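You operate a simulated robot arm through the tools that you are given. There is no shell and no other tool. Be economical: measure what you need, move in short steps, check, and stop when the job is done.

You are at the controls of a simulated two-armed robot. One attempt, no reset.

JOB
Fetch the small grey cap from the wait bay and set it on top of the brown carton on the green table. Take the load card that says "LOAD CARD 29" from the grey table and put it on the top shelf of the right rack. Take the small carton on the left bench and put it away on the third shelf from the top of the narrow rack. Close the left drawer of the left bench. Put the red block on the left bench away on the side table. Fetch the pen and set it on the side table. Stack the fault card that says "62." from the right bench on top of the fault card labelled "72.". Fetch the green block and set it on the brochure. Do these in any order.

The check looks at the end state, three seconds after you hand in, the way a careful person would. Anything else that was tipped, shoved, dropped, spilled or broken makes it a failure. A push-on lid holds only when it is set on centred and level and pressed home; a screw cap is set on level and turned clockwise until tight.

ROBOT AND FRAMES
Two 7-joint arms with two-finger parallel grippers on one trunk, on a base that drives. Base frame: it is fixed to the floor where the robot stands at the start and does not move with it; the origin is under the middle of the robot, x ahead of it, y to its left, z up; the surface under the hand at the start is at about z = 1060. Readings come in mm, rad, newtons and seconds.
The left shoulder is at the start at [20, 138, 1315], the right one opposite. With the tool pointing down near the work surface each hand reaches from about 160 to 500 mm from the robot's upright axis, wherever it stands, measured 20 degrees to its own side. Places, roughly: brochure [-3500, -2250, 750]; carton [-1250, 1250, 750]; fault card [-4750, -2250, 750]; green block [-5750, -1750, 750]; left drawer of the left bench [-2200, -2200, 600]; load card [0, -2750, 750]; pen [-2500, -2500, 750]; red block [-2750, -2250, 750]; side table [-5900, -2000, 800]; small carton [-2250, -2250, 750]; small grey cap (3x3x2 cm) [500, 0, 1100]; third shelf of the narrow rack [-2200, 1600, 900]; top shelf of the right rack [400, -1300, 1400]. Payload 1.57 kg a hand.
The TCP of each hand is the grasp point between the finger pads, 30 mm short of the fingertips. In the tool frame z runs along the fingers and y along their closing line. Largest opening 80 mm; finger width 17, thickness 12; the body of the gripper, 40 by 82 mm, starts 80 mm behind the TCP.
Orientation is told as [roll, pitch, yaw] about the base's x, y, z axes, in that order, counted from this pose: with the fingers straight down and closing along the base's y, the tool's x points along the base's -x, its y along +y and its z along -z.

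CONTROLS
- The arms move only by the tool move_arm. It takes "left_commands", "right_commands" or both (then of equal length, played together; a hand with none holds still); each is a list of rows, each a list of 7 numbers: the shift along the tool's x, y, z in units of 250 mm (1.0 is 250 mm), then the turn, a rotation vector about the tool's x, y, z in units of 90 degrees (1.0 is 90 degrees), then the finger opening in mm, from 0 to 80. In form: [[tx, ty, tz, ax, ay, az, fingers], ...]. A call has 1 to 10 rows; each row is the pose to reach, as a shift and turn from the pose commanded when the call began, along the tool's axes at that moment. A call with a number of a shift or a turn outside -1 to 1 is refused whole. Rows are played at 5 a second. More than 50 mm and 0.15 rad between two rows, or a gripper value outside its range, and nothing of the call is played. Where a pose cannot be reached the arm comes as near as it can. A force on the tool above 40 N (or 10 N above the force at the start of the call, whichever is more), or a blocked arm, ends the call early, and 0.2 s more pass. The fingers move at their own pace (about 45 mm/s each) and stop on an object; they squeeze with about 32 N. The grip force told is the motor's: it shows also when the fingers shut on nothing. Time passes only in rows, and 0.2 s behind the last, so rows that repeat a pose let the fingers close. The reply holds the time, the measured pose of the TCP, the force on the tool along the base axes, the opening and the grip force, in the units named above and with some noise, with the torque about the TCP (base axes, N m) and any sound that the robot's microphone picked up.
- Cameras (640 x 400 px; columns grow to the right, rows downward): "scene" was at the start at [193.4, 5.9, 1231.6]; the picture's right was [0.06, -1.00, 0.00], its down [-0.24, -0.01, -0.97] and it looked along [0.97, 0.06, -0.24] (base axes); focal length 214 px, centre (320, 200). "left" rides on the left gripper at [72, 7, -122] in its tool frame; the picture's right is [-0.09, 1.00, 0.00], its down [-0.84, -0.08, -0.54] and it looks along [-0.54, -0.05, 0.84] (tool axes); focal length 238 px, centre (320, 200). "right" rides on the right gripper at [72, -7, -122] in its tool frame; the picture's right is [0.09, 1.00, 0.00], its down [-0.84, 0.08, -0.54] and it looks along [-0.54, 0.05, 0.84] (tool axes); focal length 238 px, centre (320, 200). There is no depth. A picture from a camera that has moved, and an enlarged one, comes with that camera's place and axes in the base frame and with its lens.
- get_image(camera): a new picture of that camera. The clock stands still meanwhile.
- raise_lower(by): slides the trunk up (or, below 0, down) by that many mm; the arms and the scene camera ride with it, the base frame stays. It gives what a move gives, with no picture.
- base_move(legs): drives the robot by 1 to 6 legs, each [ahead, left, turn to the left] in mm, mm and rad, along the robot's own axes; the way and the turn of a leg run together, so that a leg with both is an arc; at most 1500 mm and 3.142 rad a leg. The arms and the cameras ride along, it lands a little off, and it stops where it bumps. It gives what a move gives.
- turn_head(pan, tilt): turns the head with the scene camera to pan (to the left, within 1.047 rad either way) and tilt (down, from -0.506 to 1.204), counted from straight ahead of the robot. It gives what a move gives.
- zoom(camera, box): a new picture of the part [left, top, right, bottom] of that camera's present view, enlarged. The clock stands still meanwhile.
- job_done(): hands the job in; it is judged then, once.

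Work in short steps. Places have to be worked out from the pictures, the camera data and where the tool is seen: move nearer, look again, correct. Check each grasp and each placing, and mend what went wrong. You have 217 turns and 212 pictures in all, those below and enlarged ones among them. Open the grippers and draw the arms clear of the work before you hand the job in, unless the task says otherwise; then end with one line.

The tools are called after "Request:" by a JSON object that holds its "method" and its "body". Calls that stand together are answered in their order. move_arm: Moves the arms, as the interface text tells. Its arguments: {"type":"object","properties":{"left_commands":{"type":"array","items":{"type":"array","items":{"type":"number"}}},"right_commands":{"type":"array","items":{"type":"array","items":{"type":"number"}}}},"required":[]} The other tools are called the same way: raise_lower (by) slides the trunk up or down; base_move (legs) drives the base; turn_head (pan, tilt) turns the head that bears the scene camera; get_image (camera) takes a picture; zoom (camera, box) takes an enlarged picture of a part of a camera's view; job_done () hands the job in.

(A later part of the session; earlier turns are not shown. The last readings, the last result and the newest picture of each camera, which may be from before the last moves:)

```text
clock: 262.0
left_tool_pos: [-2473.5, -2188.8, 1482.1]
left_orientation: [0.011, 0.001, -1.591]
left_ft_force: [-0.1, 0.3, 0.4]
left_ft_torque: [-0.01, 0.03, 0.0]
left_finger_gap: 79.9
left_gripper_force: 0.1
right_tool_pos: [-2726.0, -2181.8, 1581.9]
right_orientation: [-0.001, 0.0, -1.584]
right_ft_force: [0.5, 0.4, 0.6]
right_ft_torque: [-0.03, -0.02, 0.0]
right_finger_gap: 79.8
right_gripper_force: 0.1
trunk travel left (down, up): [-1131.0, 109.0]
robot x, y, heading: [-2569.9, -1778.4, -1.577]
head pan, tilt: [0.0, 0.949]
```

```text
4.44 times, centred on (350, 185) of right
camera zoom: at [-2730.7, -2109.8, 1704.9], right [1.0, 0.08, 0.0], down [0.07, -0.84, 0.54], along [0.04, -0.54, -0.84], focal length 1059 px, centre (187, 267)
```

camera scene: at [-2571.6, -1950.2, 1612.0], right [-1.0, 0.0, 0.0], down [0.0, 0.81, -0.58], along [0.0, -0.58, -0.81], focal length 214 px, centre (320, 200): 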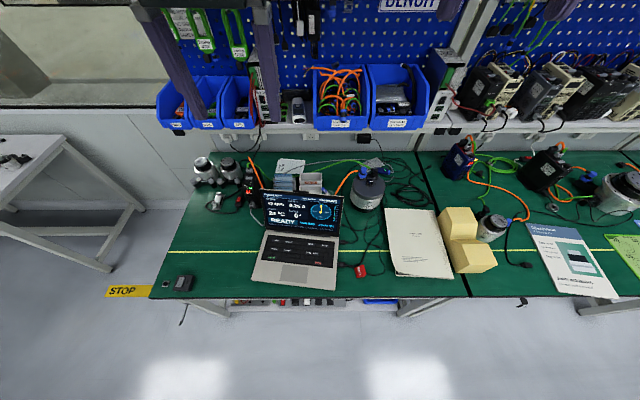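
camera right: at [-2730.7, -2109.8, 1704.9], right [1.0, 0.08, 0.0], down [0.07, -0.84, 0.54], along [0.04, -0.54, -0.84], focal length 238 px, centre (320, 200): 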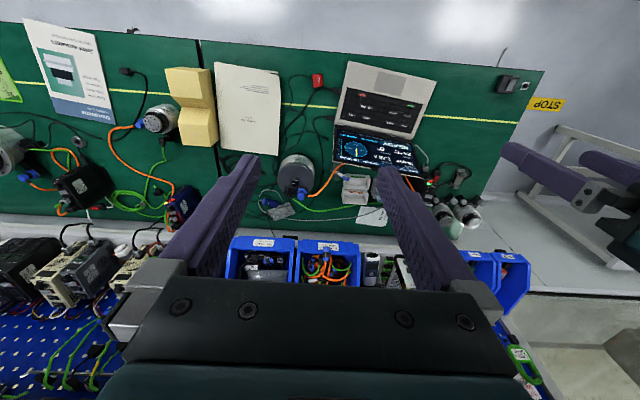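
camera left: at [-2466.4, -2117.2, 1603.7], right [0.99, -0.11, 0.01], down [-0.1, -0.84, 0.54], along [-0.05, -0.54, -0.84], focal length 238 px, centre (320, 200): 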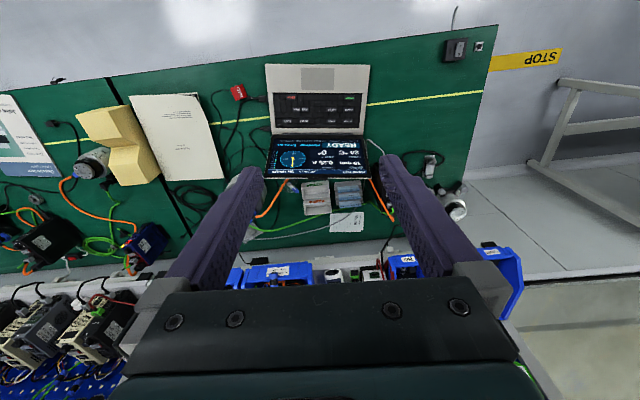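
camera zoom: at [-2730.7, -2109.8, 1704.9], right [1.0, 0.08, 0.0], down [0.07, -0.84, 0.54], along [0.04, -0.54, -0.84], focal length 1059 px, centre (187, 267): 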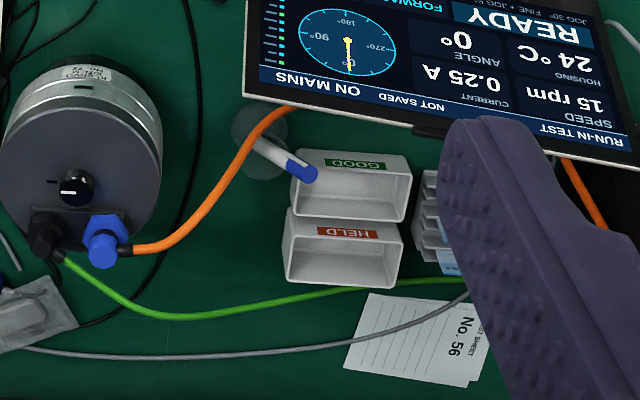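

The pen stands leaning in a small glass behind the laptop, its blue top near [-2587, -2540, 874]. First the red block at [-2733, -2212] with the right hand: I'll lift the left hand 150 relative to the trunk, then lower.

Request:
{"method": "move_arm", "body": {"left_commands": [[0, 0, -0.15, 0, 0, 0, 80], [0, 0, -0.3, 0, 0, 0, 80], [0, 0, -0.45, 0, 0, 0, 80], [0, 0, -0.6, 0, 0, 0, 80]]}}

Request:
{"method": "raise_lower", "body": {"by": -400}}

Request:
{"method": "raise_lower", "body": {"by": -270}}

Request:
{"method": "get_image", "body": {"camera": "right"}}

Request:
{"method": "get_image", "body": {"camera": "scene"}}

```text
clock: 263.0
left_tool_pos: [-2474.4, -2187.3, 1634.5]
left_orientation: [0.012, 0.003, -1.59]
left_ft_force: [-0.6, 0.1, -0.8]
left_ft_torque: [0.0, 0.01, 0.02]
left_finger_gap: 80.1
left_gripper_force: 0.0
right_tool_pos: [-2725.3, -2182.0, 1582.0]
right_orientation: [0.0, 0.0, -1.585]
right_ft_force: [-0.8, -0.3, 0.2]
right_ft_torque: [-0.02, 0.03, -0.02]
right_finger_gap: 79.9
right_gripper_force: 0.1
trunk travel left (down, up): [-1131.0, 109.0]
robot x, y, heading: [-2568.5, -1775.1, -1.57]
head pan, tilt: [0.0, 0.949]
```

```text
clock: 266.8
left_tool_pos: [-2475.4, -2188.3, 1234.2]
left_orientation: [0.012, 0.0, -1.591]
left_ft_force: [0.1, -0.3, -0.5]
left_ft_torque: [0.0, 0.0, 0.02]
left_finger_gap: 80.0
left_gripper_force: 0.1
right_tool_pos: [-2724.6, -2182.4, 1183.0]
right_orientation: [-0.002, -0.002, -1.585]
right_ft_force: [0.2, -0.2, 0.1]
right_ft_torque: [0.02, 0.01, 0.0]
right_finger_gap: 79.9
right_gripper_force: 0.0
trunk travel left (down, up): [-731.0, 509.0]
robot x, y, heading: [-2569.3, -1774.9, -1.574]
head pan, tilt: [0.0, 0.949]
```

```text
clock: 269.5
left_tool_pos: [-2474.4, -2188.5, 963.7]
left_orientation: [0.011, 0.001, -1.591]
left_ft_force: [-0.2, -0.6, 0.1]
left_ft_torque: [0.0, -0.01, -0.01]
left_finger_gap: 79.7
left_gripper_force: 0.2
right_tool_pos: [-2724.8, -2182.4, 911.3]
right_orientation: [0.0, 0.0, -1.585]
right_ft_force: [-0.6, -0.8, -0.4]
right_ft_torque: [-0.04, -0.02, 0.01]
right_finger_gap: 79.9
right_gripper_force: 0.0
trunk travel left (down, up): [-461.0, 779.0]
robot x, y, heading: [-2570.8, -1774.8, -1.576]
head pan, tilt: [0.0, 0.949]
```

```text
98 pictures are left
camera right: at [-2730.7, -2109.8, 1035.0], right [1.0, 0.08, 0.0], down [0.07, -0.84, 0.54], along [0.04, -0.54, -0.84], focal length 238 px, centre (320, 200)
```

right: 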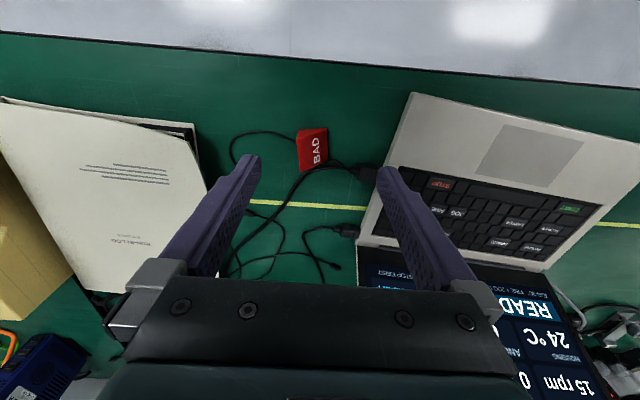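

```text
97 pictures are left
camera scene: at [-2571.6, -1950.2, 942.0], right [-1.0, 0.0, 0.0], down [0.0, 0.81, -0.58], along [0.0, -0.58, -0.81], focal length 214 px, centre (320, 200)
```

scene: 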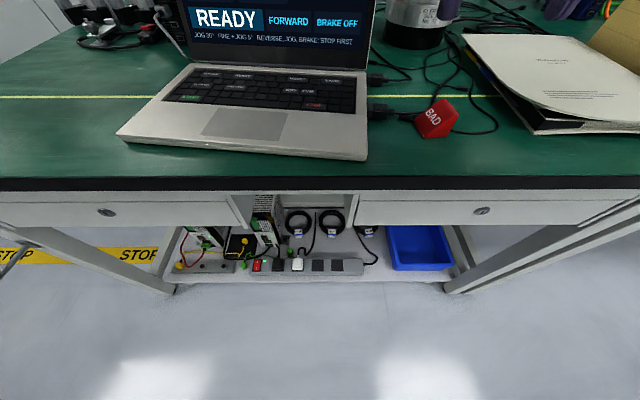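

Request:
{"method": "zoom", "body": {"camera": "right", "box": [260, 100, 380, 190]}}

Request:
{"method": "zoom", "body": {"camera": "scene", "box": [380, 70, 500, 160]}}

```text
4.44 times, centred on (320, 145) of right
camera zoom: at [-2730.7, -2109.8, 1035.0], right [1.0, 0.08, 0.0], down [0.07, -0.84, 0.54], along [0.04, -0.54, -0.84], focal length 1059 px, centre (320, 444)
```

zoom: 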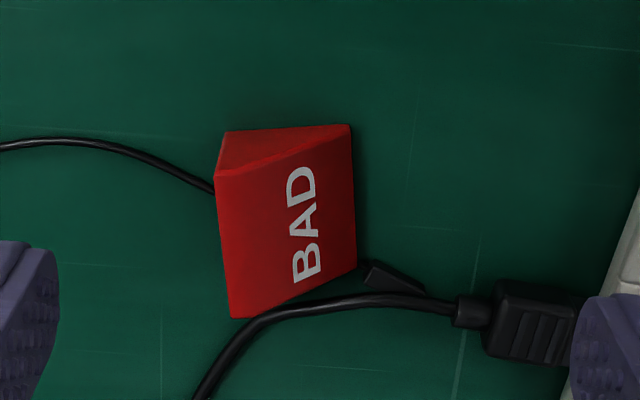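

```text
4.44 times, centred on (440, 115) of scene
camera zoom: at [-2571.6, -1950.2, 942.0], right [-1.0, 0.0, 0.0], down [0.0, 0.81, -0.58], along [0.0, -0.58, -0.81], focal length 953 px, centre (-213, 578)
```

zoom: 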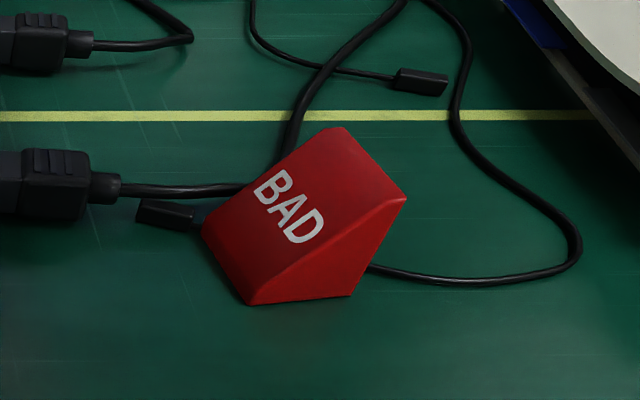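

The red block is a wedge like the card: 36 mm in x, ≈ 42 mm in y (-2193 to -2236), 28 mm high, ridge at x ≈ -2749. It too must be gripped along y, so I'll yaw the right hand by +90° above it.

Request:
{"method": "move_arm", "body": {"right_commands": [[0, 0, 0, 0, 0, -0.09, 80], [0, 0, 0, 0, 0, -0.18, 80], [0, 0, 0, 0, 0, -0.27, 80], [0, 0, 0, 0, 0, -0.36, 80], [0, 0, 0, 0, 0, -0.45, 80], [0, 0, 0, 0, 0, -0.54, 80], [0, 0, 0, 0, 0, -0.63, 80], [0, 0, 0, 0, 0, -0.72, 80], [0, 0, 0, 0, 0, -0.81, 80], [0, 0, 0, 0, 0, -0.9, 80]]}}

```text
clock: 271.7
left_tool_pos: [-2474.4, -2188.6, 963.4]
left_orientation: [0.012, 0.0, -1.592]
left_ft_force: [0.0, 0.3, -0.6]
left_ft_torque: [0.0, -0.04, 0.04]
left_finger_gap: 80.2
left_gripper_force: 0.1
right_tool_pos: [-2725.0, -2180.6, 911.5]
right_orientation: [0.0, 0.001, -0.168]
right_ft_force: [-0.5, 0.1, 0.9]
right_ft_torque: [0.04, 0.0, -0.03]
right_finger_gap: 80.0
right_gripper_force: 0.0
trunk travel left (down, up): [-461.0, 779.0]
robot x, y, heading: [-2570.8, -1778.3, -1.58]
head pan, tilt: [0.0, 0.949]
```

The yaw works. I'll fine-align to the wedge (ψ ≈ +0.12), move over it at z ≈ 830 and look.

Request:
{"method": "move_arm", "body": {"right_commands": [[0.012, -0.05, 0.08, 0, 0, -0.06, 70], [0.024, -0.1, 0.16, 0, 0, -0.12, 70], [0.036, -0.148, 0.24, 0, 0, -0.183, 70], [0.036, -0.148, 0.32, 0, 0, -0.183, 70], [0.036, -0.148, 0.32, 0, 0, -0.183, 70]]}}

Request:
{"method": "get_image", "body": {"camera": "right"}}

```text
clock: 272.9
left_tool_pos: [-2474.7, -2188.3, 963.6]
left_orientation: [0.012, 0.0, -1.593]
left_ft_force: [-0.6, 0.6, 0.0]
left_ft_torque: [0.01, -0.01, 0.0]
left_finger_gap: 80.0
left_gripper_force: 0.1
right_tool_pos: [-2742.2, -2214.0, 831.2]
right_orientation: [0.0, 0.001, 0.116]
right_ft_force: [-0.1, -0.1, -0.4]
right_ft_torque: [0.0, 0.03, 0.01]
right_finger_gap: 70.0
right_gripper_force: 0.0
trunk travel left (down, up): [-461.0, 779.0]
robot x, y, heading: [-2572.9, -1779.8, -1.577]
head pan, tilt: [0.0, 0.949]
```

```text
94 pictures are left
camera right: at [-2811.6, -2229.7, 954.7], right [-0.21, 0.98, 0.0], down [0.82, 0.17, 0.54], along [0.53, 0.11, -0.84], focal length 238 px, centre (320, 200)
```

right: 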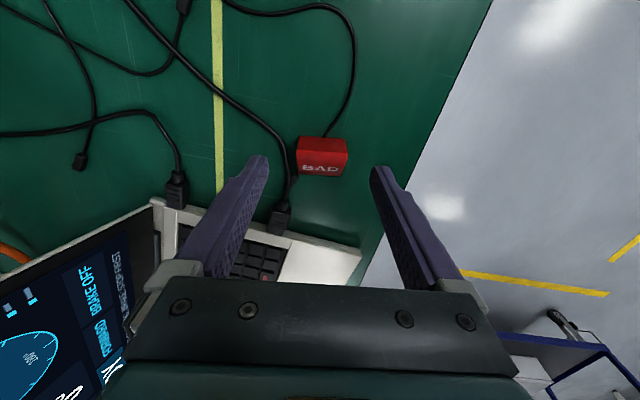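

I'll zoom in to place the ridge relative to the fingers precisely.

Request:
{"method": "zoom", "body": {"camera": "right", "box": [240, 110, 400, 210]}}

```text
4.00 times, centred on (320, 160) of right
camera zoom: at [-2811.6, -2229.7, 954.7], right [-0.21, 0.98, 0.0], down [0.82, 0.17, 0.54], along [0.53, 0.11, -0.84], focal length 953 px, centre (320, 360)
```

zoom: 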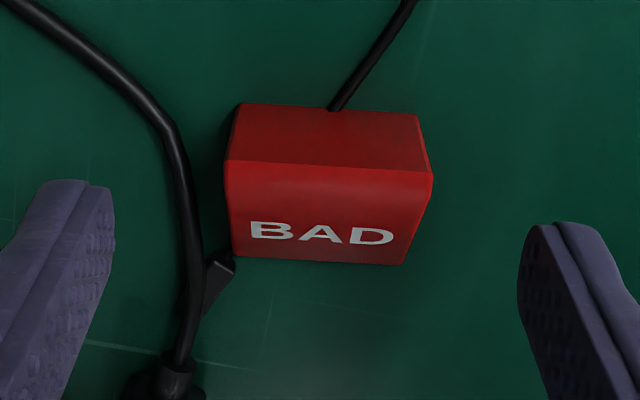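

The ridge centre is [-2746, -2214], its top z ≈ 784 and its length 40 mm. I'll descend to TCP z 795, keeping the tips above the cables, and close.

Request:
{"method": "move_arm", "body": {"right_commands": [[-0.012, 0.003, 0.05, 0, 0, -0.034, 60], [-0.012, 0.003, 0.1, 0, 0, -0.034, 60], [-0.012, 0.003, 0.145, 0, 0, -0.034, 60], [-0.012, 0.003, 0.145, 0, 0, -0.034, 20], [-0.012, 0.003, 0.145, 0, 0, -0.034, 20], [-0.012, 0.003, 0.145, 0, 0, -0.034, 20], [-0.012, 0.003, 0.145, 0, 0, -0.034, 20]]}}

Request:
{"method": "get_image", "body": {"camera": "right"}}

```text
clock: 274.5
left_tool_pos: [-2473.6, -2187.7, 964.6]
left_orientation: [0.014, 0.002, -1.591]
left_ft_force: [0.4, 0.4, 0.4]
left_ft_torque: [-0.03, -0.03, 0.03]
left_finger_gap: 80.0
left_gripper_force: 0.1
right_tool_pos: [-2737.7, -2214.8, 795.4]
right_orientation: [-0.001, 0.0, 0.17]
right_ft_force: [0.5, -0.5, 0.7]
right_ft_torque: [-0.02, -0.01, 0.02]
right_finger_gap: 38.5
right_gripper_force: 31.5
trunk travel left (down, up): [-461.0, 779.0]
robot x, y, heading: [-2572.7, -1775.8, -1.574]
head pan, tilt: [0.0, 0.949]
```

```text
92 pictures are left
camera right: at [-2807.5, -2233.5, 918.6], right [-0.26, 0.97, 0.0], down [0.81, 0.22, 0.54], along [0.52, 0.14, -0.84], focal length 238 px, centre (320, 200)
```

right: 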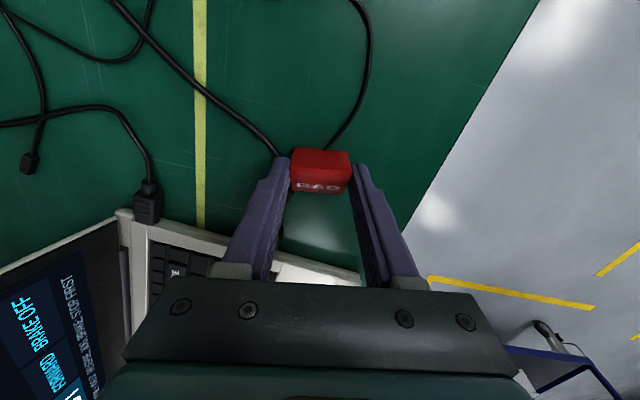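

Gripped (38.5 mm, 31.5 N). Lifting straight up and checking that the cables stay put.

Request:
{"method": "move_arm", "body": {"right_commands": [[0, 0, -0.1, 0, 0, 0, 20], [0, 0, -0.25, 0, 0, 0, 20], [0, 0, -0.4, 0, 0, 0, 20], [0, 0, -0.55, 0, 0, 0, 20]]}}

Request:
{"method": "get_image", "body": {"camera": "right"}}

```text
clock: 275.5
left_tool_pos: [-2475.0, -2189.2, 964.6]
left_orientation: [0.011, -0.001, -1.591]
left_ft_force: [0.0, -0.6, 0.3]
left_ft_torque: [-0.01, -0.02, 0.02]
left_finger_gap: 80.3
left_gripper_force: 0.1
right_tool_pos: [-2737.4, -2216.2, 932.4]
right_orientation: [0.001, 0.0, 0.17]
right_ft_force: [-0.9, 0.5, -0.5]
right_ft_torque: [-0.02, -0.01, -0.03]
right_finger_gap: 38.8
right_gripper_force: 31.7
trunk travel left (down, up): [-461.0, 779.0]
robot x, y, heading: [-2571.5, -1778.4, -1.576]
head pan, tilt: [0.0, 0.949]
```

```text
91 pictures are left
camera right: at [-2807.0, -2234.8, 1057.0], right [-0.26, 0.97, 0.0], down [0.81, 0.22, 0.54], along [0.52, 0.14, -0.84], focal length 238 px, centre (320, 200)
```

right: 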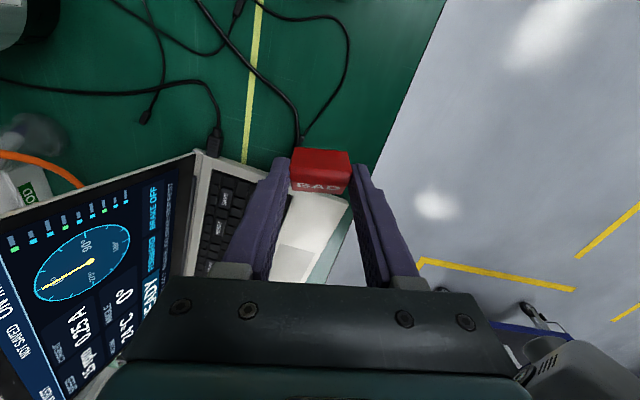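

The red block is held and the cables are undisturbed. Now for the pen: raise the trunk, turn the robot to heading ≈ -2.7 and come close so that the left shoulder faces the bench.

Request:
{"method": "raise_lower", "body": {"by": 220}}

Request:
{"method": "base_move", "body": {"legs": [[0, 0, -1.124]]}}

Request:
{"method": "base_move", "body": {"legs": [[130, 135, 0]]}}

Request:
{"method": "turn_head", "body": {"pan": 0.8, "tilt": 0.7}}

Request:
{"method": "get_image", "body": {"camera": "scene"}}

```text
clock: 277.9
left_tool_pos: [-2474.4, -2187.8, 1183.0]
left_orientation: [0.013, 0.001, -1.591]
left_ft_force: [0.3, -0.2, 0.1]
left_ft_torque: [0.03, 0.02, -0.01]
left_finger_gap: 80.1
left_gripper_force: 0.0
right_tool_pos: [-2736.6, -2215.7, 1152.9]
right_orientation: [0.0, -0.001, 0.171]
right_ft_force: [0.6, 0.7, -1.7]
right_ft_torque: [-0.01, 0.0, -0.02]
right_finger_gap: 38.8
right_gripper_force: 32.5
trunk travel left (down, up): [-681.0, 559.0]
robot x, y, heading: [-2568.9, -1776.5, -1.573]
head pan, tilt: [0.0, 0.949]
```

```text
clock: 281.1
left_tool_pos: [-2896.9, -2046.2, 1183.7]
left_orientation: [0.011, 0.001, -2.704]
left_ft_force: [0.5, -0.9, 0.1]
left_ft_torque: [-0.01, -0.01, 0.01]
left_finger_gap: 80.1
left_gripper_force: 0.2
right_tool_pos: [-3038.2, -1822.9, 1153.0]
right_orientation: [0.0, -0.001, -0.943]
right_ft_force: [0.7, 0.2, 0.1]
right_ft_torque: [-0.02, 0.04, -0.06]
right_finger_gap: 38.8
right_gripper_force: 32.4
trunk travel left (down, up): [-681.0, 559.0]
robot x, y, heading: [-2571.1, -1777.1, -2.685]
head pan, tilt: [0.0, 0.949]
```

```text
clock: 282.6
left_tool_pos: [-2958.4, -2223.1, 1184.1]
left_orientation: [0.011, 0.001, -2.704]
left_ft_force: [0.5, 0.4, 0.2]
left_ft_torque: [-0.03, 0.03, 0.04]
left_finger_gap: 80.0
left_gripper_force: 0.0
right_tool_pos: [-3099.5, -1999.9, 1152.7]
right_orientation: [0.001, 0.001, -0.945]
right_ft_force: [0.2, 0.6, -0.6]
right_ft_torque: [-0.04, 0.0, -0.01]
right_finger_gap: 38.7
right_gripper_force: 32.2
trunk travel left (down, up): [-681.0, 559.0]
robot x, y, heading: [-2630.8, -1953.6, -2.693]
head pan, tilt: [0.0, 0.949]
```

```text
clock: 283.7
left_tool_pos: [-2959.5, -2221.4, 1184.1]
left_orientation: [0.012, 0.0, -2.706]
left_ft_force: [0.3, 0.2, 0.5]
left_ft_torque: [0.02, 0.04, -0.02]
left_finger_gap: 80.1
left_gripper_force: 0.0
right_tool_pos: [-3098.6, -1999.3, 1153.4]
right_orientation: [0.0, -0.001, -0.944]
right_ft_force: [0.2, 0.0, 0.1]
right_ft_torque: [-0.02, 0.04, 0.0]
right_finger_gap: 38.6
right_gripper_force: 32.2
trunk travel left (down, up): [-681.0, 559.0]
robot x, y, heading: [-2633.6, -1951.1, -2.694]
head pan, tilt: [0.799, 0.7]
```

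```text
90 pictures are left
camera scene: at [-2749.4, -2078.8, 1181.7], right [-0.95, 0.31, 0.0], down [0.2, 0.61, -0.76], along [-0.24, -0.73, -0.64], focal length 214 px, centre (320, 200)
```

scene: 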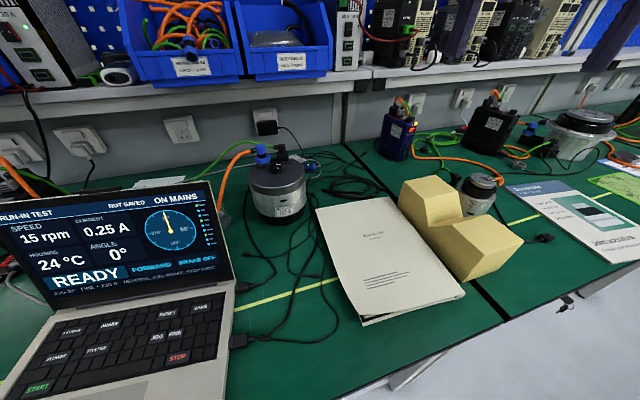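

The shelf front is at y ≈ -2739, z ≈ 1042, so it's clear of the pen. I'll swing the left hand towards the pen in two stages, yawing to close along y.

Request:
{"method": "move_arm", "body": {"left_commands": [[0.067, 0.149, 0, 0, 0, 0.023, 60], [0.135, 0.297, 0, 0, 0, 0.046, 60], [0.202, 0.446, 0, 0, 0, 0.07, 60], [0.269, 0.595, 0, 0, 0, 0.093, 60], [0.337, 0.743, 0, 0, 0, 0.116, 60], [0.404, 0.892, 0, 0, 0, 0.139, 60]]}}

```text
clock: 285.1
left_tool_pos: [-2772.9, -2377.2, 1172.6]
left_orientation: [0.009, 0.058, -2.937]
left_ft_force: [-0.1, -0.4, 0.5]
left_ft_torque: [0.01, 0.01, 0.02]
left_finger_gap: 60.0
left_gripper_force: 0.0
right_tool_pos: [-3098.8, -1998.6, 1152.9]
right_orientation: [0.003, 0.0, -0.944]
right_ft_force: [-0.2, -0.3, -0.2]
right_ft_torque: [-0.01, 0.0, 0.02]
right_finger_gap: 38.7
right_gripper_force: 32.4
trunk travel left (down, up): [-681.0, 559.0]
robot x, y, heading: [-2633.6, -1954.1, -2.692]
head pan, tilt: [0.799, 0.7]
```

Near the reach limit up high, so I'll lower the arm relative to the trunk first and then continue to the pen.

Request:
{"method": "move_arm", "body": {"left_commands": [[0, 0, 0.19, 0, -0.012, 0, 60], [0, 0, 0.38, 0, -0.024, 0, 60], [0, 0, 0.57, 0, -0.037, 0, 60], [0.099, 0.132, 0.57, 0, -0.037, 0.022, 60], [0.199, 0.263, 0.57, 0, -0.037, 0.043, 60], [0.298, 0.395, 0.57, 0, -0.037, 0.065, 60], [0.397, 0.527, 0.57, 0, -0.037, 0.087, 60], [0.497, 0.658, 0.57, 0, -0.037, 0.108, 60], [0.596, 0.79, 0.57, 0, -0.037, 0.13, 60]]}}

Request:
{"method": "get_image", "body": {"camera": "left"}}

Request:
{"method": "get_image", "body": {"camera": "scene"}}

```text
clock: 287.1
left_tool_pos: [-2584.5, -2545.2, 1047.2]
left_orientation: [0.018, -0.053, -3.131]
left_ft_force: [0.7, 1.1, -0.7]
left_ft_torque: [-0.03, 0.0, 0.0]
left_finger_gap: 60.1
left_gripper_force: 0.1
right_tool_pos: [-3100.5, -1999.5, 1153.0]
right_orientation: [0.0, -0.001, -0.945]
right_ft_force: [-0.2, 0.1, -0.4]
right_ft_torque: [0.03, 0.03, 0.02]
right_finger_gap: 38.8
right_gripper_force: 31.9
trunk travel left (down, up): [-681.0, 559.0]
robot x, y, heading: [-2634.0, -1958.0, -2.691]
head pan, tilt: [0.799, 0.7]
```

```text
89 pictures are left
camera left: at [-2506.5, -2549.7, 1164.8], right [-0.08, -1.0, 0.02], down [-0.81, 0.08, 0.58], along [-0.58, 0.03, -0.81], focal length 238 px, centre (320, 200)
```

left: 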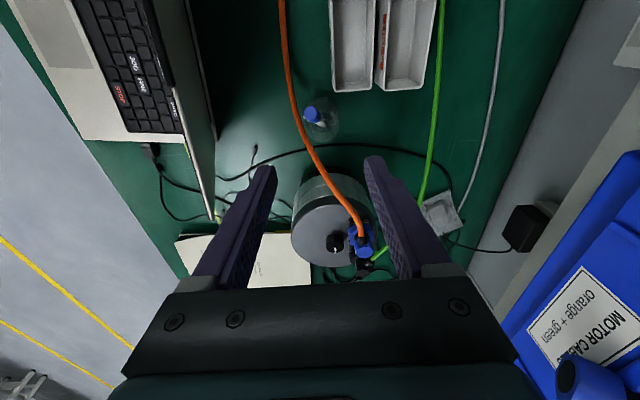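

```text
88 pictures are left
camera scene: at [-2749.3, -2078.8, 1181.7], right [-0.95, 0.31, 0.0], down [0.2, 0.61, -0.76], along [-0.24, -0.73, -0.64], focal length 214 px, centre (320, 200)
```

scene: 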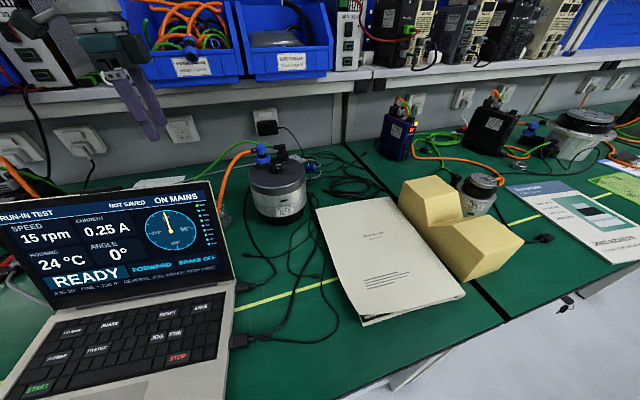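

I'll zoom on the pen, glass and orange cable.

Request:
{"method": "zoom", "body": {"camera": "left", "box": [240, 50, 400, 170]}}

```text
3.33 times, centred on (320, 110) of left
camera zoom: at [-2506.5, -2549.7, 1164.8], right [-0.08, -1.0, 0.02], down [-0.81, 0.08, 0.58], along [-0.58, 0.03, -0.81], focal length 794 px, centre (320, 500)
```

zoom: 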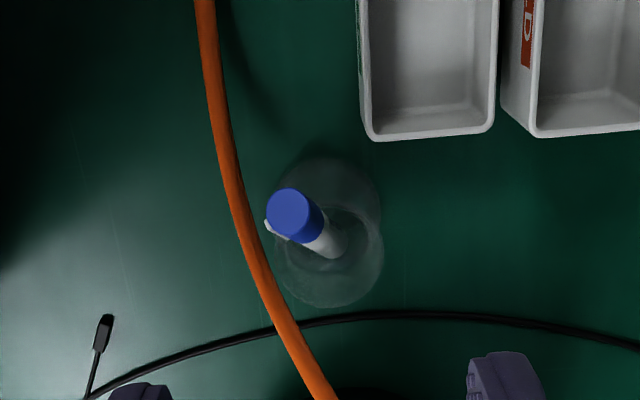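

The pen (blue cap, top at [-2588, -2539, 874]) leans towards +x; the glass rim is at about z 840 and the cable lies lower on the +y side. I'll tilt the hand along the pen axis and come to 60 mm above its top.

Request:
{"method": "move_arm", "body": {"left_commands": [[0.025, -0.014, 0.117, 0, -0.052, 0, 60], [0.05, -0.028, 0.234, 0, -0.105, 0, 60], [0.075, -0.041, 0.35, 0, -0.157, 0, 60], [0.1, -0.055, 0.467, 0, -0.21, 0, 60], [0.1, -0.055, 0.467, 0, -0.21, 0, 60]]}}

Request:
{"method": "get_image", "body": {"camera": "left"}}

```text
clock: 288.3
left_tool_pos: [-2566.0, -2533.3, 930.4]
left_orientation: [0.019, -0.383, -3.135]
left_ft_force: [0.1, -0.4, 0.2]
left_ft_torque: [-0.04, 0.03, -0.01]
left_finger_gap: 60.0
left_gripper_force: 0.1
right_tool_pos: [-3099.2, -2000.3, 1153.7]
right_orientation: [-0.002, 0.0, -0.946]
right_ft_force: [-0.2, 0.2, 0.0]
right_ft_torque: [0.0, 0.0, 0.01]
right_finger_gap: 38.6
right_gripper_force: 31.8
trunk travel left (down, up): [-681.0, 559.0]
robot x, y, heading: [-2638.0, -1956.0, -2.684]
head pan, tilt: [0.799, 0.7]
```

```text
86 pictures are left
camera left: at [-2453.0, -2537.1, 1015.6], right [-0.07, -1.0, 0.05], down [-0.58, 0.08, 0.81], along [-0.81, 0.03, -0.58], focal length 238 px, centre (320, 200)
```

left: 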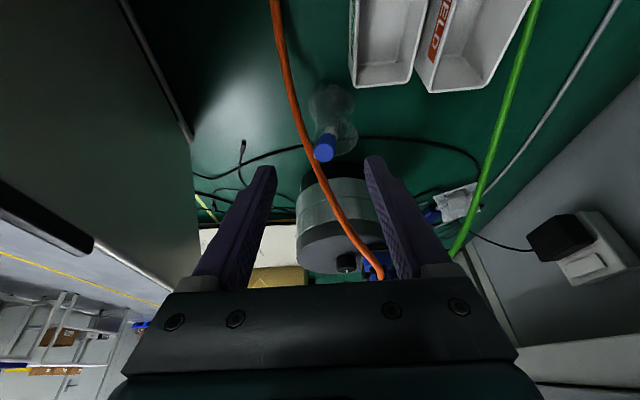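

The cap lies between the fingers, just about centred. I'll shift 7 mm in -y and advance 60 mm along the pen axis.

Request:
{"method": "move_arm", "body": {"left_commands": [[0, 0.028, 0.08, 0, 0, 0, 60], [0, 0.028, 0.16, 0, 0, 0, 60], [0, 0.028, 0.24, 0, 0, 0, 60], [0, 0.028, 0.24, 0, 0, 0, 60]]}}

Request:
{"method": "get_image", "body": {"camera": "left"}}

```text
clock: 289.3
left_tool_pos: [-2590.2, -2538.2, 873.2]
left_orientation: [0.015, -0.381, -3.135]
left_ft_force: [-0.2, -0.9, 0.0]
left_ft_torque: [-0.01, 0.01, 0.01]
left_finger_gap: 60.2
left_gripper_force: 0.1
right_tool_pos: [-3099.7, -1998.4, 1153.6]
right_orientation: [0.001, 0.001, -0.945]
right_ft_force: [0.2, 0.1, 0.0]
right_ft_torque: [-0.02, 0.0, -0.01]
right_finger_gap: 38.7
right_gripper_force: 31.7
trunk travel left (down, up): [-681.0, 559.0]
robot x, y, heading: [-2632.6, -1953.7, -2.685]
head pan, tilt: [0.799, 0.7]
```

```text
85 pictures are left
camera left: at [-2477.5, -2543.2, 959.3], right [-0.07, -1.0, 0.05], down [-0.58, 0.08, 0.81], along [-0.81, 0.03, -0.58], focal length 238 px, centre (320, 200)
```

left: 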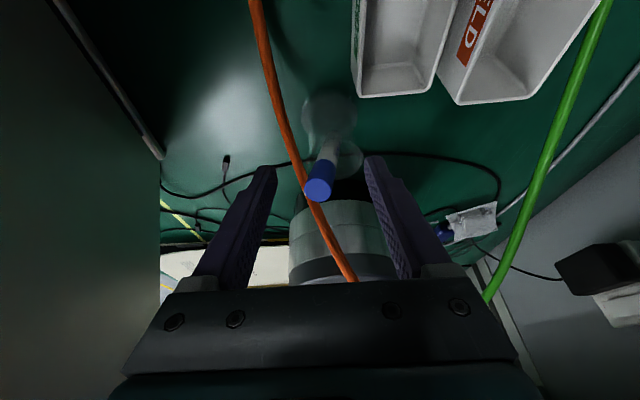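

The cap is between the pads with the cable beyond and below it. Close and settle.

Request:
{"method": "move_arm", "body": {"left_commands": [[0, 0, 0, 0, 0, 0, 30], [0, 0, 0, 0, 0, 0, 5], [0, 0, 0, 0, 0, 0, 5], [0, 0, 0, 0, 0, 0, 5], [0, 0, 0, 0, 0, 0, 5]]}}

Request:
{"method": "get_image", "body": {"camera": "left"}}

```text
clock: 290.5
left_tool_pos: [-2589.8, -2540.1, 874.7]
left_orientation: [0.018, -0.382, -3.135]
left_ft_force: [-0.2, -0.3, 1.5]
left_ft_torque: [0.07, 0.07, 0.0]
left_finger_gap: 13.2
left_gripper_force: 29.6
right_tool_pos: [-3099.9, -1999.8, 1154.0]
right_orientation: [-0.001, 0.001, -0.944]
right_ft_force: [-0.8, 0.8, -0.6]
right_ft_torque: [-0.03, -0.03, 0.0]
right_finger_gap: 38.9
right_gripper_force: 32.3
trunk travel left (down, up): [-681.0, 559.0]
robot x, y, heading: [-2636.0, -1952.0, -2.691]
head pan, tilt: [0.799, 0.7]
```

```text
84 pictures are left
camera left: at [-2477.6, -2543.9, 960.0], right [-0.07, -1.0, 0.05], down [-0.58, 0.08, 0.81], along [-0.81, 0.03, -0.58], focal length 238 px, centre (320, 200)
```

left: 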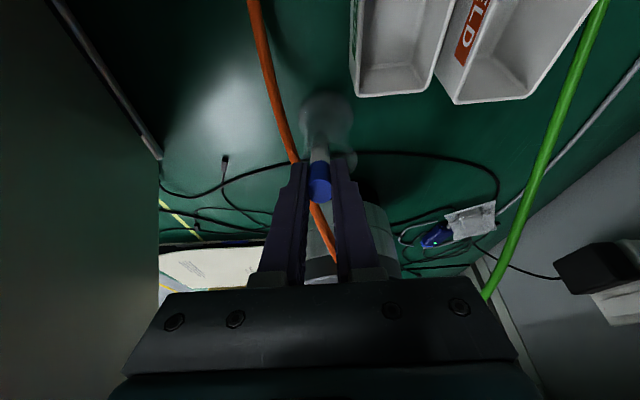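

Gripped at 13 mm. I'll pull out along the pen axis, slowly at first.

Request:
{"method": "move_arm", "body": {"left_commands": [[0, 0, -0.06, 0, 0, 0, 5], [0, 0, -0.14, 0, 0, 0, 5], [0, 0, -0.24, 0, 0, 0, 5], [0, 0, -0.36, 0, 0, 0, 5], [0, 0, -0.48, 0, 0, 0, 5], [0, 0, -0.6, 0, 0, 0, 5]]}}

Request:
{"method": "get_image", "body": {"camera": "left"}}

```text
clock: 291.9
left_tool_pos: [-2532.1, -2535.3, 1013.4]
left_orientation: [0.015, -0.379, -3.132]
left_ft_force: [-0.6, 0.6, -0.1]
left_ft_torque: [0.02, -0.02, -0.03]
left_finger_gap: 13.8
left_gripper_force: 30.6
left hand out of reach, approached as far as the arm can: row 4
right_tool_pos: [-3099.0, -1998.8, 1152.6]
right_orientation: [0.001, 0.0, -0.945]
right_ft_force: [-1.1, -0.5, -0.3]
right_ft_torque: [0.0, 0.02, 0.0]
right_finger_gap: 38.7
right_gripper_force: 31.9
trunk travel left (down, up): [-681.0, 559.0]
robot x, y, heading: [-2638.1, -1954.0, -2.692]
head pan, tilt: [0.799, 0.7]
```

```text
83 pictures are left
camera left: at [-2419.7, -2539.8, 1099.7], right [-0.07, -1.0, 0.05], down [-0.58, 0.08, 0.81], along [-0.81, 0.03, -0.58], focal length 238 px, centre (320, 200)
```

left: 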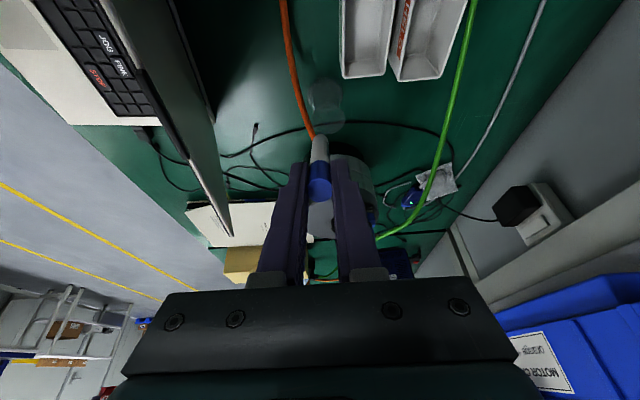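

The pen is out and the glass still stands. I'll raise the trunk, back away from the bench, then fold the left arm in.

Request:
{"method": "raise_lower", "body": {"by": 170}}

Request:
{"method": "base_move", "body": {"legs": [[-200, -410, 0]]}}

Request:
{"method": "get_image", "body": {"camera": "left"}}

```text
clock: 293.9
left_tool_pos: [-2532.7, -2536.7, 1183.3]
left_orientation: [0.017, -0.381, -3.135]
left_ft_force: [0.1, 0.1, -0.5]
left_ft_torque: [-0.01, -0.02, -0.07]
left_finger_gap: 13.6
left_gripper_force: 29.6
right_tool_pos: [-3099.6, -1999.4, 1323.5]
right_orientation: [0.002, -0.001, -0.943]
right_ft_force: [-0.3, 0.3, -0.2]
right_ft_torque: [-0.01, 0.01, -0.04]
right_finger_gap: 39.0
right_gripper_force: 32.0
trunk travel left (down, up): [-851.0, 389.0]
robot x, y, heading: [-2636.2, -1953.1, -2.685]
head pan, tilt: [0.799, 0.7]
```

```text
clock: 296.6
left_tool_pos: [-2530.5, -2083.5, 1183.9]
left_orientation: [0.018, -0.383, -3.129]
left_ft_force: [1.1, -0.4, -1.0]
left_ft_torque: [0.04, -0.03, 0.0]
left_finger_gap: 13.7
left_gripper_force: 30.6
right_tool_pos: [-3097.8, -1549.0, 1322.9]
right_orientation: [-0.001, 0.0, -0.941]
right_ft_force: [-0.4, 0.6, -1.7]
right_ft_torque: [-0.01, 0.0, 0.04]
right_finger_gap: 38.9
right_gripper_force: 31.9
trunk travel left (down, up): [-851.0, 389.0]
robot x, y, heading: [-2634.2, -1504.8, -2.681]
head pan, tilt: [0.799, 0.7]
```

```text
82 pictures are left
camera left: at [-2416.9, -2088.0, 1270.0], right [-0.07, -1.0, 0.05], down [-0.58, 0.08, 0.81], along [-0.81, 0.03, -0.58], focal length 238 px, centre (320, 200)
```

left: 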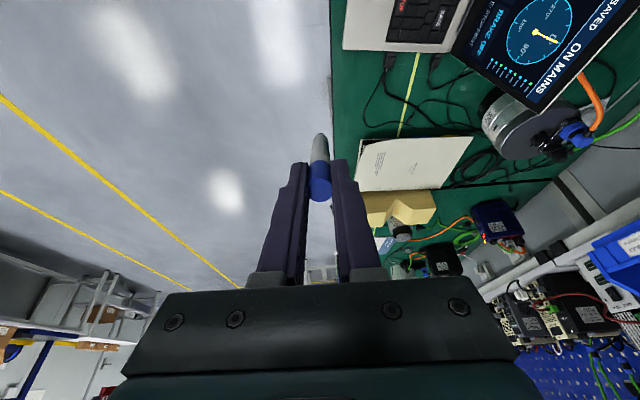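

Both items are held. I'll fold the left hand back in front of the robot in two calls.

Request:
{"method": "move_arm", "body": {"left_commands": [[-0.118, -0.099, 0.047, -0.009, 0, -0.022, 5], [-0.237, -0.198, 0.095, -0.018, 0, -0.044, 5], [-0.355, -0.296, 0.142, -0.026, 0, -0.066, 5], [-0.474, -0.395, 0.189, -0.035, 0, -0.089, 5], [-0.592, -0.494, 0.237, -0.044, 0, -0.111, 5], [-0.711, -0.593, 0.284, -0.053, 0, -0.133, 5]]}}

Request:
{"method": "move_arm", "body": {"left_commands": [[-0.095, -0.125, 0.038, -0.009, 0, -0.022, 5], [-0.19, -0.25, 0.076, -0.018, 0, -0.044, 5], [-0.285, -0.375, 0.114, -0.026, 0, -0.066, 5], [-0.38, -0.5, 0.152, -0.035, 0, -0.089, 5], [-0.475, -0.625, 0.19, -0.044, 0, -0.111, 5], [-0.57, -0.75, 0.228, -0.053, 0, -0.133, 5]]}}

Request:
{"method": "turn_head", "body": {"pan": -0.2, "tilt": 0.35}}

Request:
{"method": "get_image", "body": {"camera": "scene"}}

```text
clock: 298.0
left_tool_pos: [-2725.7, -1939.4, 1182.4]
left_orientation: [0.018, -0.386, -2.905]
left_ft_force: [0.1, 0.0, -0.6]
left_ft_torque: [0.01, 0.01, 0.02]
left_finger_gap: 13.7
left_gripper_force: 30.1
right_tool_pos: [-3098.7, -1549.6, 1323.7]
right_orientation: [-0.002, 0.0, -0.942]
right_ft_force: [0.8, -0.1, 0.4]
right_ft_torque: [0.02, -0.01, 0.01]
right_finger_gap: 38.8
right_gripper_force: 31.9
trunk travel left (down, up): [-851.0, 389.0]
robot x, y, heading: [-2629.8, -1503.2, -2.683]
head pan, tilt: [0.799, 0.7]
```

```text
clock: 299.4
left_tool_pos: [-2917.4, -1792.1, 1179.7]
left_orientation: [0.016, -0.389, -2.68]
left_ft_force: [-0.2, 0.2, -0.4]
left_ft_torque: [0.0, -0.02, 0.03]
left_finger_gap: 14.1
left_gripper_force: 30.3
right_tool_pos: [-3098.6, -1550.1, 1323.1]
right_orientation: [0.0, 0.001, -0.941]
right_ft_force: [0.5, 1.0, -0.8]
right_ft_torque: [-0.01, 0.04, 0.02]
right_finger_gap: 38.7
right_gripper_force: 32.5
trunk travel left (down, up): [-851.0, 389.0]
robot x, y, heading: [-2630.2, -1504.2, -2.686]
head pan, tilt: [0.799, 0.7]
```

```text
clock: 300.6
left_tool_pos: [-2917.5, -1793.6, 1180.0]
left_orientation: [0.017, -0.39, -2.68]
left_ft_force: [-0.1, 0.3, -1.0]
left_ft_torque: [0.0, -0.02, 0.0]
left_finger_gap: 13.7
left_gripper_force: 30.4
right_tool_pos: [-3099.2, -1549.6, 1323.1]
right_orientation: [0.001, 0.002, -0.941]
right_ft_force: [-0.3, 0.6, -0.6]
right_ft_torque: [0.03, 0.01, 0.01]
right_finger_gap: 38.6
right_gripper_force: 31.9
trunk travel left (down, up): [-851.0, 389.0]
robot x, y, heading: [-2633.6, -1503.5, -2.684]
head pan, tilt: [-0.201, 0.351]
```

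```text
81 pictures are left
camera scene: at [-2811.5, -1570.3, 1383.1], right [-0.25, 0.97, 0.0], down [0.33, 0.09, -0.94], along [-0.91, -0.24, -0.34], focal length 214 px, centre (320, 200)
```

scene: 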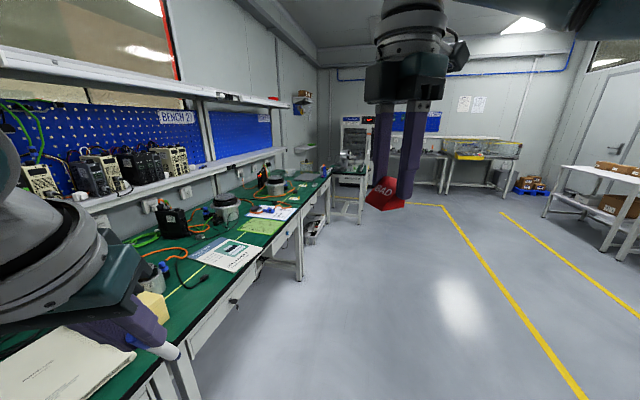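

The floor is clear. I'll face -x and drive along the benches to the side table, then look.

Request:
{"method": "base_move", "body": {"legs": [[0, 0, -0.457], [1250, 0, 0], [1050, 0, 0]]}}

Request:
{"method": "turn_head", "body": {"pan": 0.3, "tilt": 0.4}}

Request:
{"method": "get_image", "body": {"camera": "scene"}}

```text
clock: 313.2
left_tool_pos: [-5290.4, -1636.0, 1180.5]
left_orientation: [0.016, -0.39, -3.131]
left_ft_force: [0.5, -0.8, -0.1]
left_ft_torque: [0.02, 0.02, 0.0]
left_finger_gap: 13.8
left_gripper_force: 29.8
right_tool_pos: [-5347.2, -1337.5, 1323.2]
right_orientation: [0.002, 0.0, -1.392]
right_ft_force: [0.6, 0.0, -1.0]
right_ft_torque: [-0.03, 0.0, -0.01]
right_finger_gap: 38.7
right_gripper_force: 32.2
trunk travel left (down, up): [-851.0, 389.0]
robot x, y, heading: [-4906.9, -1497.1, -3.133]
head pan, tilt: [-0.201, 0.351]
```

```text
clock: 314.1
left_tool_pos: [-5289.9, -1635.9, 1181.3]
left_orientation: [0.015, -0.389, -3.132]
left_ft_force: [-0.1, -0.2, 0.2]
left_ft_torque: [-0.01, 0.01, 0.03]
left_finger_gap: 13.4
left_gripper_force: 30.4
right_tool_pos: [-5347.9, -1336.8, 1323.6]
right_orientation: [0.004, 0.0, -1.394]
right_ft_force: [0.1, 0.1, -1.0]
right_ft_torque: [0.02, -0.02, 0.02]
right_finger_gap: 38.9
right_gripper_force: 32.0
trunk travel left (down, up): [-851.0, 389.0]
robot x, y, heading: [-4906.1, -1502.3, -3.143]
head pan, tilt: [0.3, 0.4]
```

```text
80 pictures are left
camera scene: at [-5095.1, -1526.7, 1378.6], right [-0.3, 0.95, 0.0], down [0.37, 0.12, -0.92], along [-0.88, -0.28, -0.39], focal length 214 px, centre (320, 200)
```

scene: 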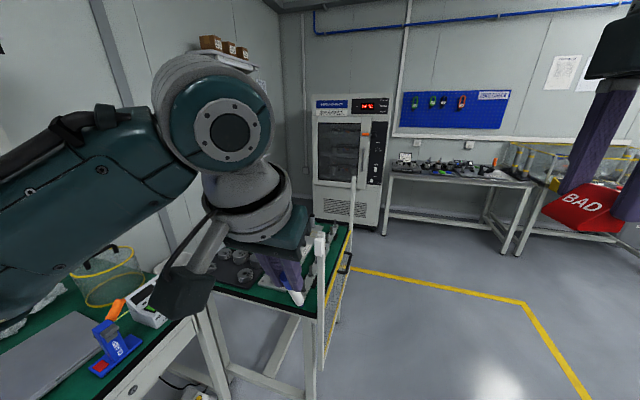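

The side table is the green-topped one past the bench end. My left arm hides it, so I'll shift left and ahead to see it better.

Request:
{"method": "base_move", "body": {"legs": [[150, 330, 0]]}}

Request:
{"method": "turn_head", "body": {"pan": -0.1, "tilt": 0.6}}

Request:
{"method": "get_image", "body": {"camera": "scene"}}

Request:
{"method": "get_image", "body": {"camera": "left"}}

```text
clock: 316.4
left_tool_pos: [-5439.9, -1961.2, 1180.2]
left_orientation: [0.013, -0.387, -3.131]
left_ft_force: [-0.3, 0.7, 0.4]
left_ft_torque: [-0.02, 0.03, 0.01]
left_finger_gap: 13.7
left_gripper_force: 30.0
right_tool_pos: [-5495.8, -1663.3, 1323.0]
right_orientation: [0.001, 0.0, -1.391]
right_ft_force: [-0.2, -0.2, -0.8]
right_ft_torque: [-0.02, 0.01, -0.03]
right_finger_gap: 38.6
right_gripper_force: 32.4
trunk travel left (down, up): [-851.0, 389.0]
robot x, y, heading: [-5055.6, -1825.7, -3.135]
head pan, tilt: [0.3, 0.4]
```

```text
clock: 317.3
left_tool_pos: [-5438.9, -1962.1, 1180.5]
left_orientation: [0.014, -0.388, -3.132]
left_ft_force: [0.1, -0.8, 0.4]
left_ft_torque: [0.02, 0.0, -0.01]
left_finger_gap: 13.9
left_gripper_force: 30.0
right_tool_pos: [-5496.1, -1664.1, 1323.5]
right_orientation: [0.002, 0.0, -1.394]
right_ft_force: [0.5, 0.3, -0.8]
right_ft_torque: [0.0, -0.02, 0.05]
right_finger_gap: 38.8
right_gripper_force: 32.1
trunk travel left (down, up): [-851.0, 389.0]
robot x, y, heading: [-5055.7, -1825.4, -3.135]
head pan, tilt: [-0.099, 0.6]
```

```text
79 pictures are left
camera scene: at [-5243.4, -1817.8, 1360.4], right [0.09, 1.0, 0.0], down [0.56, -0.05, -0.83], along [-0.82, 0.08, -0.56], focal length 214 px, centre (320, 200)
```

scene: 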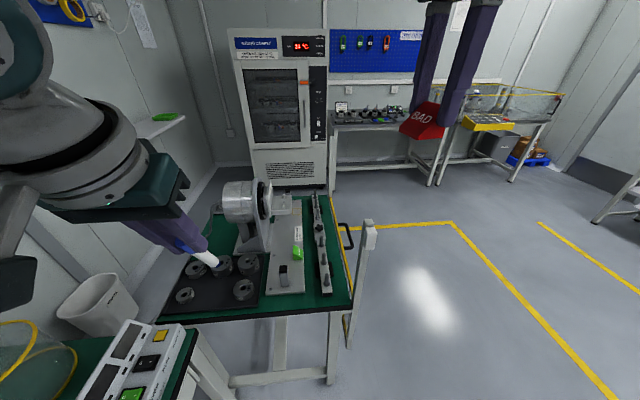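

```text
78 pictures are left
camera left: at [-5326.3, -1965.8, 1265.2], right [-0.07, -1.0, 0.05], down [-0.57, 0.08, 0.82], along [-0.82, 0.03, -0.57], focal length 238 px, centre (320, 200)
```

left: 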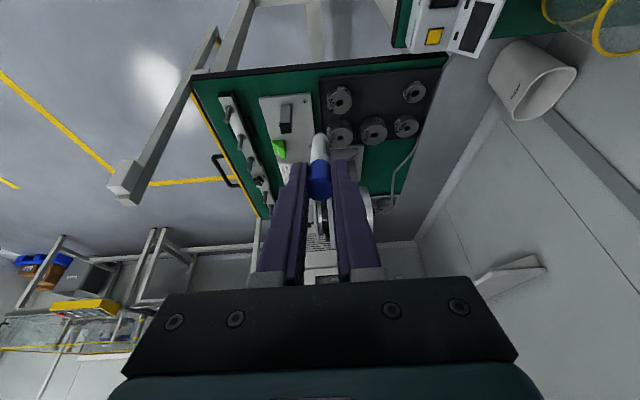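

The table (x ≈ -5550 to -6100, y ≈ -2200 to -1690) holds a machine, a disc mat, a bolt strip, and a bright green block on the grey plate. I'll raise up for a better top view to find free space.

Request:
{"method": "raise_lower", "body": {"by": 300}}

Request:
{"method": "base_move", "body": {"legs": [[150, -60, 0]]}}

Request:
{"method": "turn_head", "body": {"pan": 0.05, "tilt": 0.95}}

Request:
{"method": "get_image", "body": {"camera": "scene"}}

```text
clock: 320.3
left_tool_pos: [-5439.8, -1962.2, 1479.9]
left_orientation: [0.015, -0.388, -3.132]
left_ft_force: [0.0, -0.3, -0.6]
left_ft_torque: [0.01, -0.03, -0.01]
left_finger_gap: 13.8
left_gripper_force: 30.5
right_tool_pos: [-5495.5, -1663.1, 1624.0]
right_orientation: [0.002, 0.0, -1.394]
right_ft_force: [0.0, -0.2, -0.8]
right_ft_torque: [-0.01, -0.01, 0.02]
right_finger_gap: 38.5
right_gripper_force: 31.9
trunk travel left (down, up): [-1151.0, 89.0]
robot x, y, heading: [-5056.1, -1825.4, -3.14]
head pan, tilt: [-0.099, 0.6]
```

```text
clock: 321.7
left_tool_pos: [-5587.6, -1904.7, 1479.8]
left_orientation: [0.014, -0.387, -3.131]
left_ft_force: [0.2, 1.0, 0.7]
left_ft_torque: [0.03, 0.02, -0.02]
left_finger_gap: 13.6
left_gripper_force: 30.1
right_tool_pos: [-5644.8, -1607.4, 1622.9]
right_orientation: [0.0, 0.001, -1.391]
right_ft_force: [0.2, -0.2, 0.6]
right_ft_torque: [0.02, 0.01, -0.03]
right_finger_gap: 38.4
right_gripper_force: 32.5
trunk travel left (down, up): [-1151.0, 89.0]
robot x, y, heading: [-5204.5, -1767.9, -3.132]
head pan, tilt: [-0.099, 0.6]
```

```text
clock: 322.5
left_tool_pos: [-5587.3, -1905.2, 1480.9]
left_orientation: [0.014, -0.388, -3.133]
left_ft_force: [-0.4, -0.2, 0.0]
left_ft_torque: [0.0, -0.03, -0.01]
left_finger_gap: 13.8
left_gripper_force: 29.9
right_tool_pos: [-5645.1, -1607.6, 1623.7]
right_orientation: [0.0, -0.001, -1.39]
right_ft_force: [-0.9, -0.4, -1.0]
right_ft_torque: [0.01, -0.01, 0.01]
right_finger_gap: 39.0
right_gripper_force: 31.9
trunk travel left (down, up): [-1151.0, 89.0]
robot x, y, heading: [-5205.3, -1769.3, -3.133]
head pan, tilt: [0.051, 0.949]
```

```text
77 pictures are left
camera scene: at [-5376.8, -1772.6, 1632.0], right [-0.06, 1.0, 0.0], down [0.81, 0.05, -0.58], along [-0.58, -0.03, -0.81], focal length 214 px, centre (320, 200)
```

scene: 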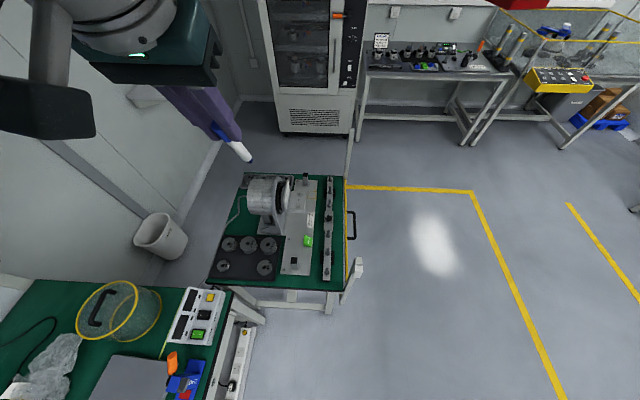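

Request:
{"method": "zoom", "body": {"camera": "scene", "box": [190, 150, 380, 310]}}

```text
2.50 times, centred on (285, 230) of scene
camera zoom: at [-5376.8, -1772.6, 1632.0], right [-0.06, 1.0, 0.0], down [0.81, 0.05, -0.58], along [-0.58, -0.03, -0.81], focal length 536 px, centre (408, 125)
```

zoom: 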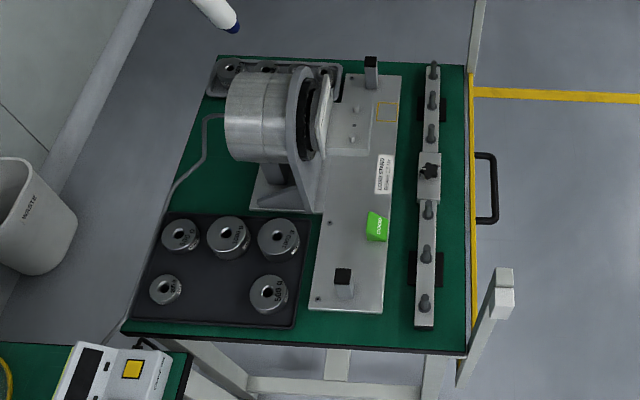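

The table top works out at z ≈ 765 with its front edge at x ≈ -5569. Plan: lay the pen along x in the free lane at y ≈ -1797 between the plate and the bolt strip, and put the red block in front of the plate. First I'll line up and pitch the left hand to near horizontal up high.

Request:
{"method": "base_move", "body": {"legs": [[-40, -89, 0]]}}

Request:
{"method": "move_arm", "body": {"left_commands": [[-0.037, 0, 0.015, 0, -0.09, 0, 5], [-0.074, 0, 0.03, 0, -0.18, 0, 5], [-0.111, 0, 0.046, 0, -0.27, 0, 5], [-0.148, 0, 0.061, 0, -0.36, 0, 5], [-0.185, 0, 0.076, 0, -0.45, 0, 5], [-0.222, 0, 0.091, 0, -0.54, 0, 5], [-0.259, 0, 0.107, 0, -0.63, 0, 5], [-0.296, 0, 0.122, 0, -0.7, 0, 5], [-0.296, 0, 0.122, 0, -0.7, 0, 5]]}}

Request:
{"method": "get_image", "body": {"camera": "left"}}

```text
clock: 323.7
left_tool_pos: [-5549.1, -1817.5, 1480.5]
left_orientation: [0.013, -0.386, -3.128]
left_ft_force: [-0.5, -0.5, 0.2]
left_ft_torque: [0.0, -0.01, -0.01]
left_finger_gap: 13.9
left_gripper_force: 30.6
right_tool_pos: [-5606.3, -1519.1, 1622.6]
right_orientation: [0.002, 0.0, -1.39]
right_ft_force: [0.3, -0.3, -0.9]
right_ft_torque: [-0.02, -0.02, 0.05]
right_finger_gap: 38.7
right_gripper_force: 31.8
trunk travel left (down, up): [-1151.0, 89.0]
robot x, y, heading: [-5166.8, -1674.9, -3.135]
head pan, tilt: [0.051, 0.949]
```

```text
clock: 325.7
left_tool_pos: [-5628.1, -1820.7, 1478.8]
left_orientation: [0.356, -1.478, 2.796]
left_ft_force: [-0.1, -1.1, -0.3]
left_ft_torque: [-0.01, -0.01, -0.02]
left_finger_gap: 13.5
left_gripper_force: 30.8
right_tool_pos: [-5605.6, -1518.1, 1623.1]
right_orientation: [0.002, -0.002, -1.389]
right_ft_force: [0.3, -0.2, -0.9]
right_ft_torque: [-0.01, -0.01, 0.01]
right_finger_gap: 38.6
right_gripper_force: 32.0
trunk travel left (down, up): [-1151.0, 89.0]
robot x, y, heading: [-5162.4, -1681.3, -3.136]
head pan, tilt: [0.051, 0.949]
```

```text
75 pictures are left
camera left: at [-5500.1, -1828.1, 1416.3], right [0.0, -0.99, 0.12], down [0.47, 0.11, 0.88], along [-0.88, 0.05, 0.46], focal length 238 px, centre (320, 200)
```

left: 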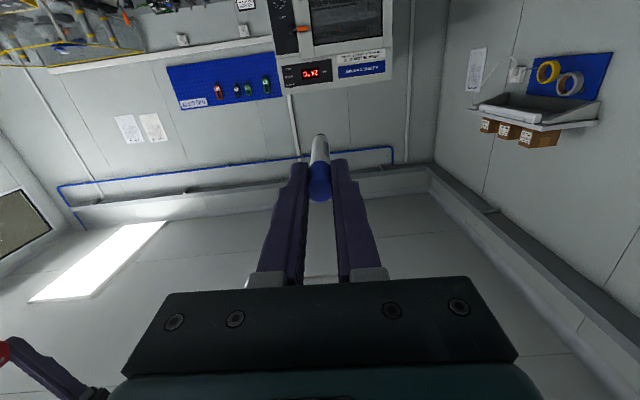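

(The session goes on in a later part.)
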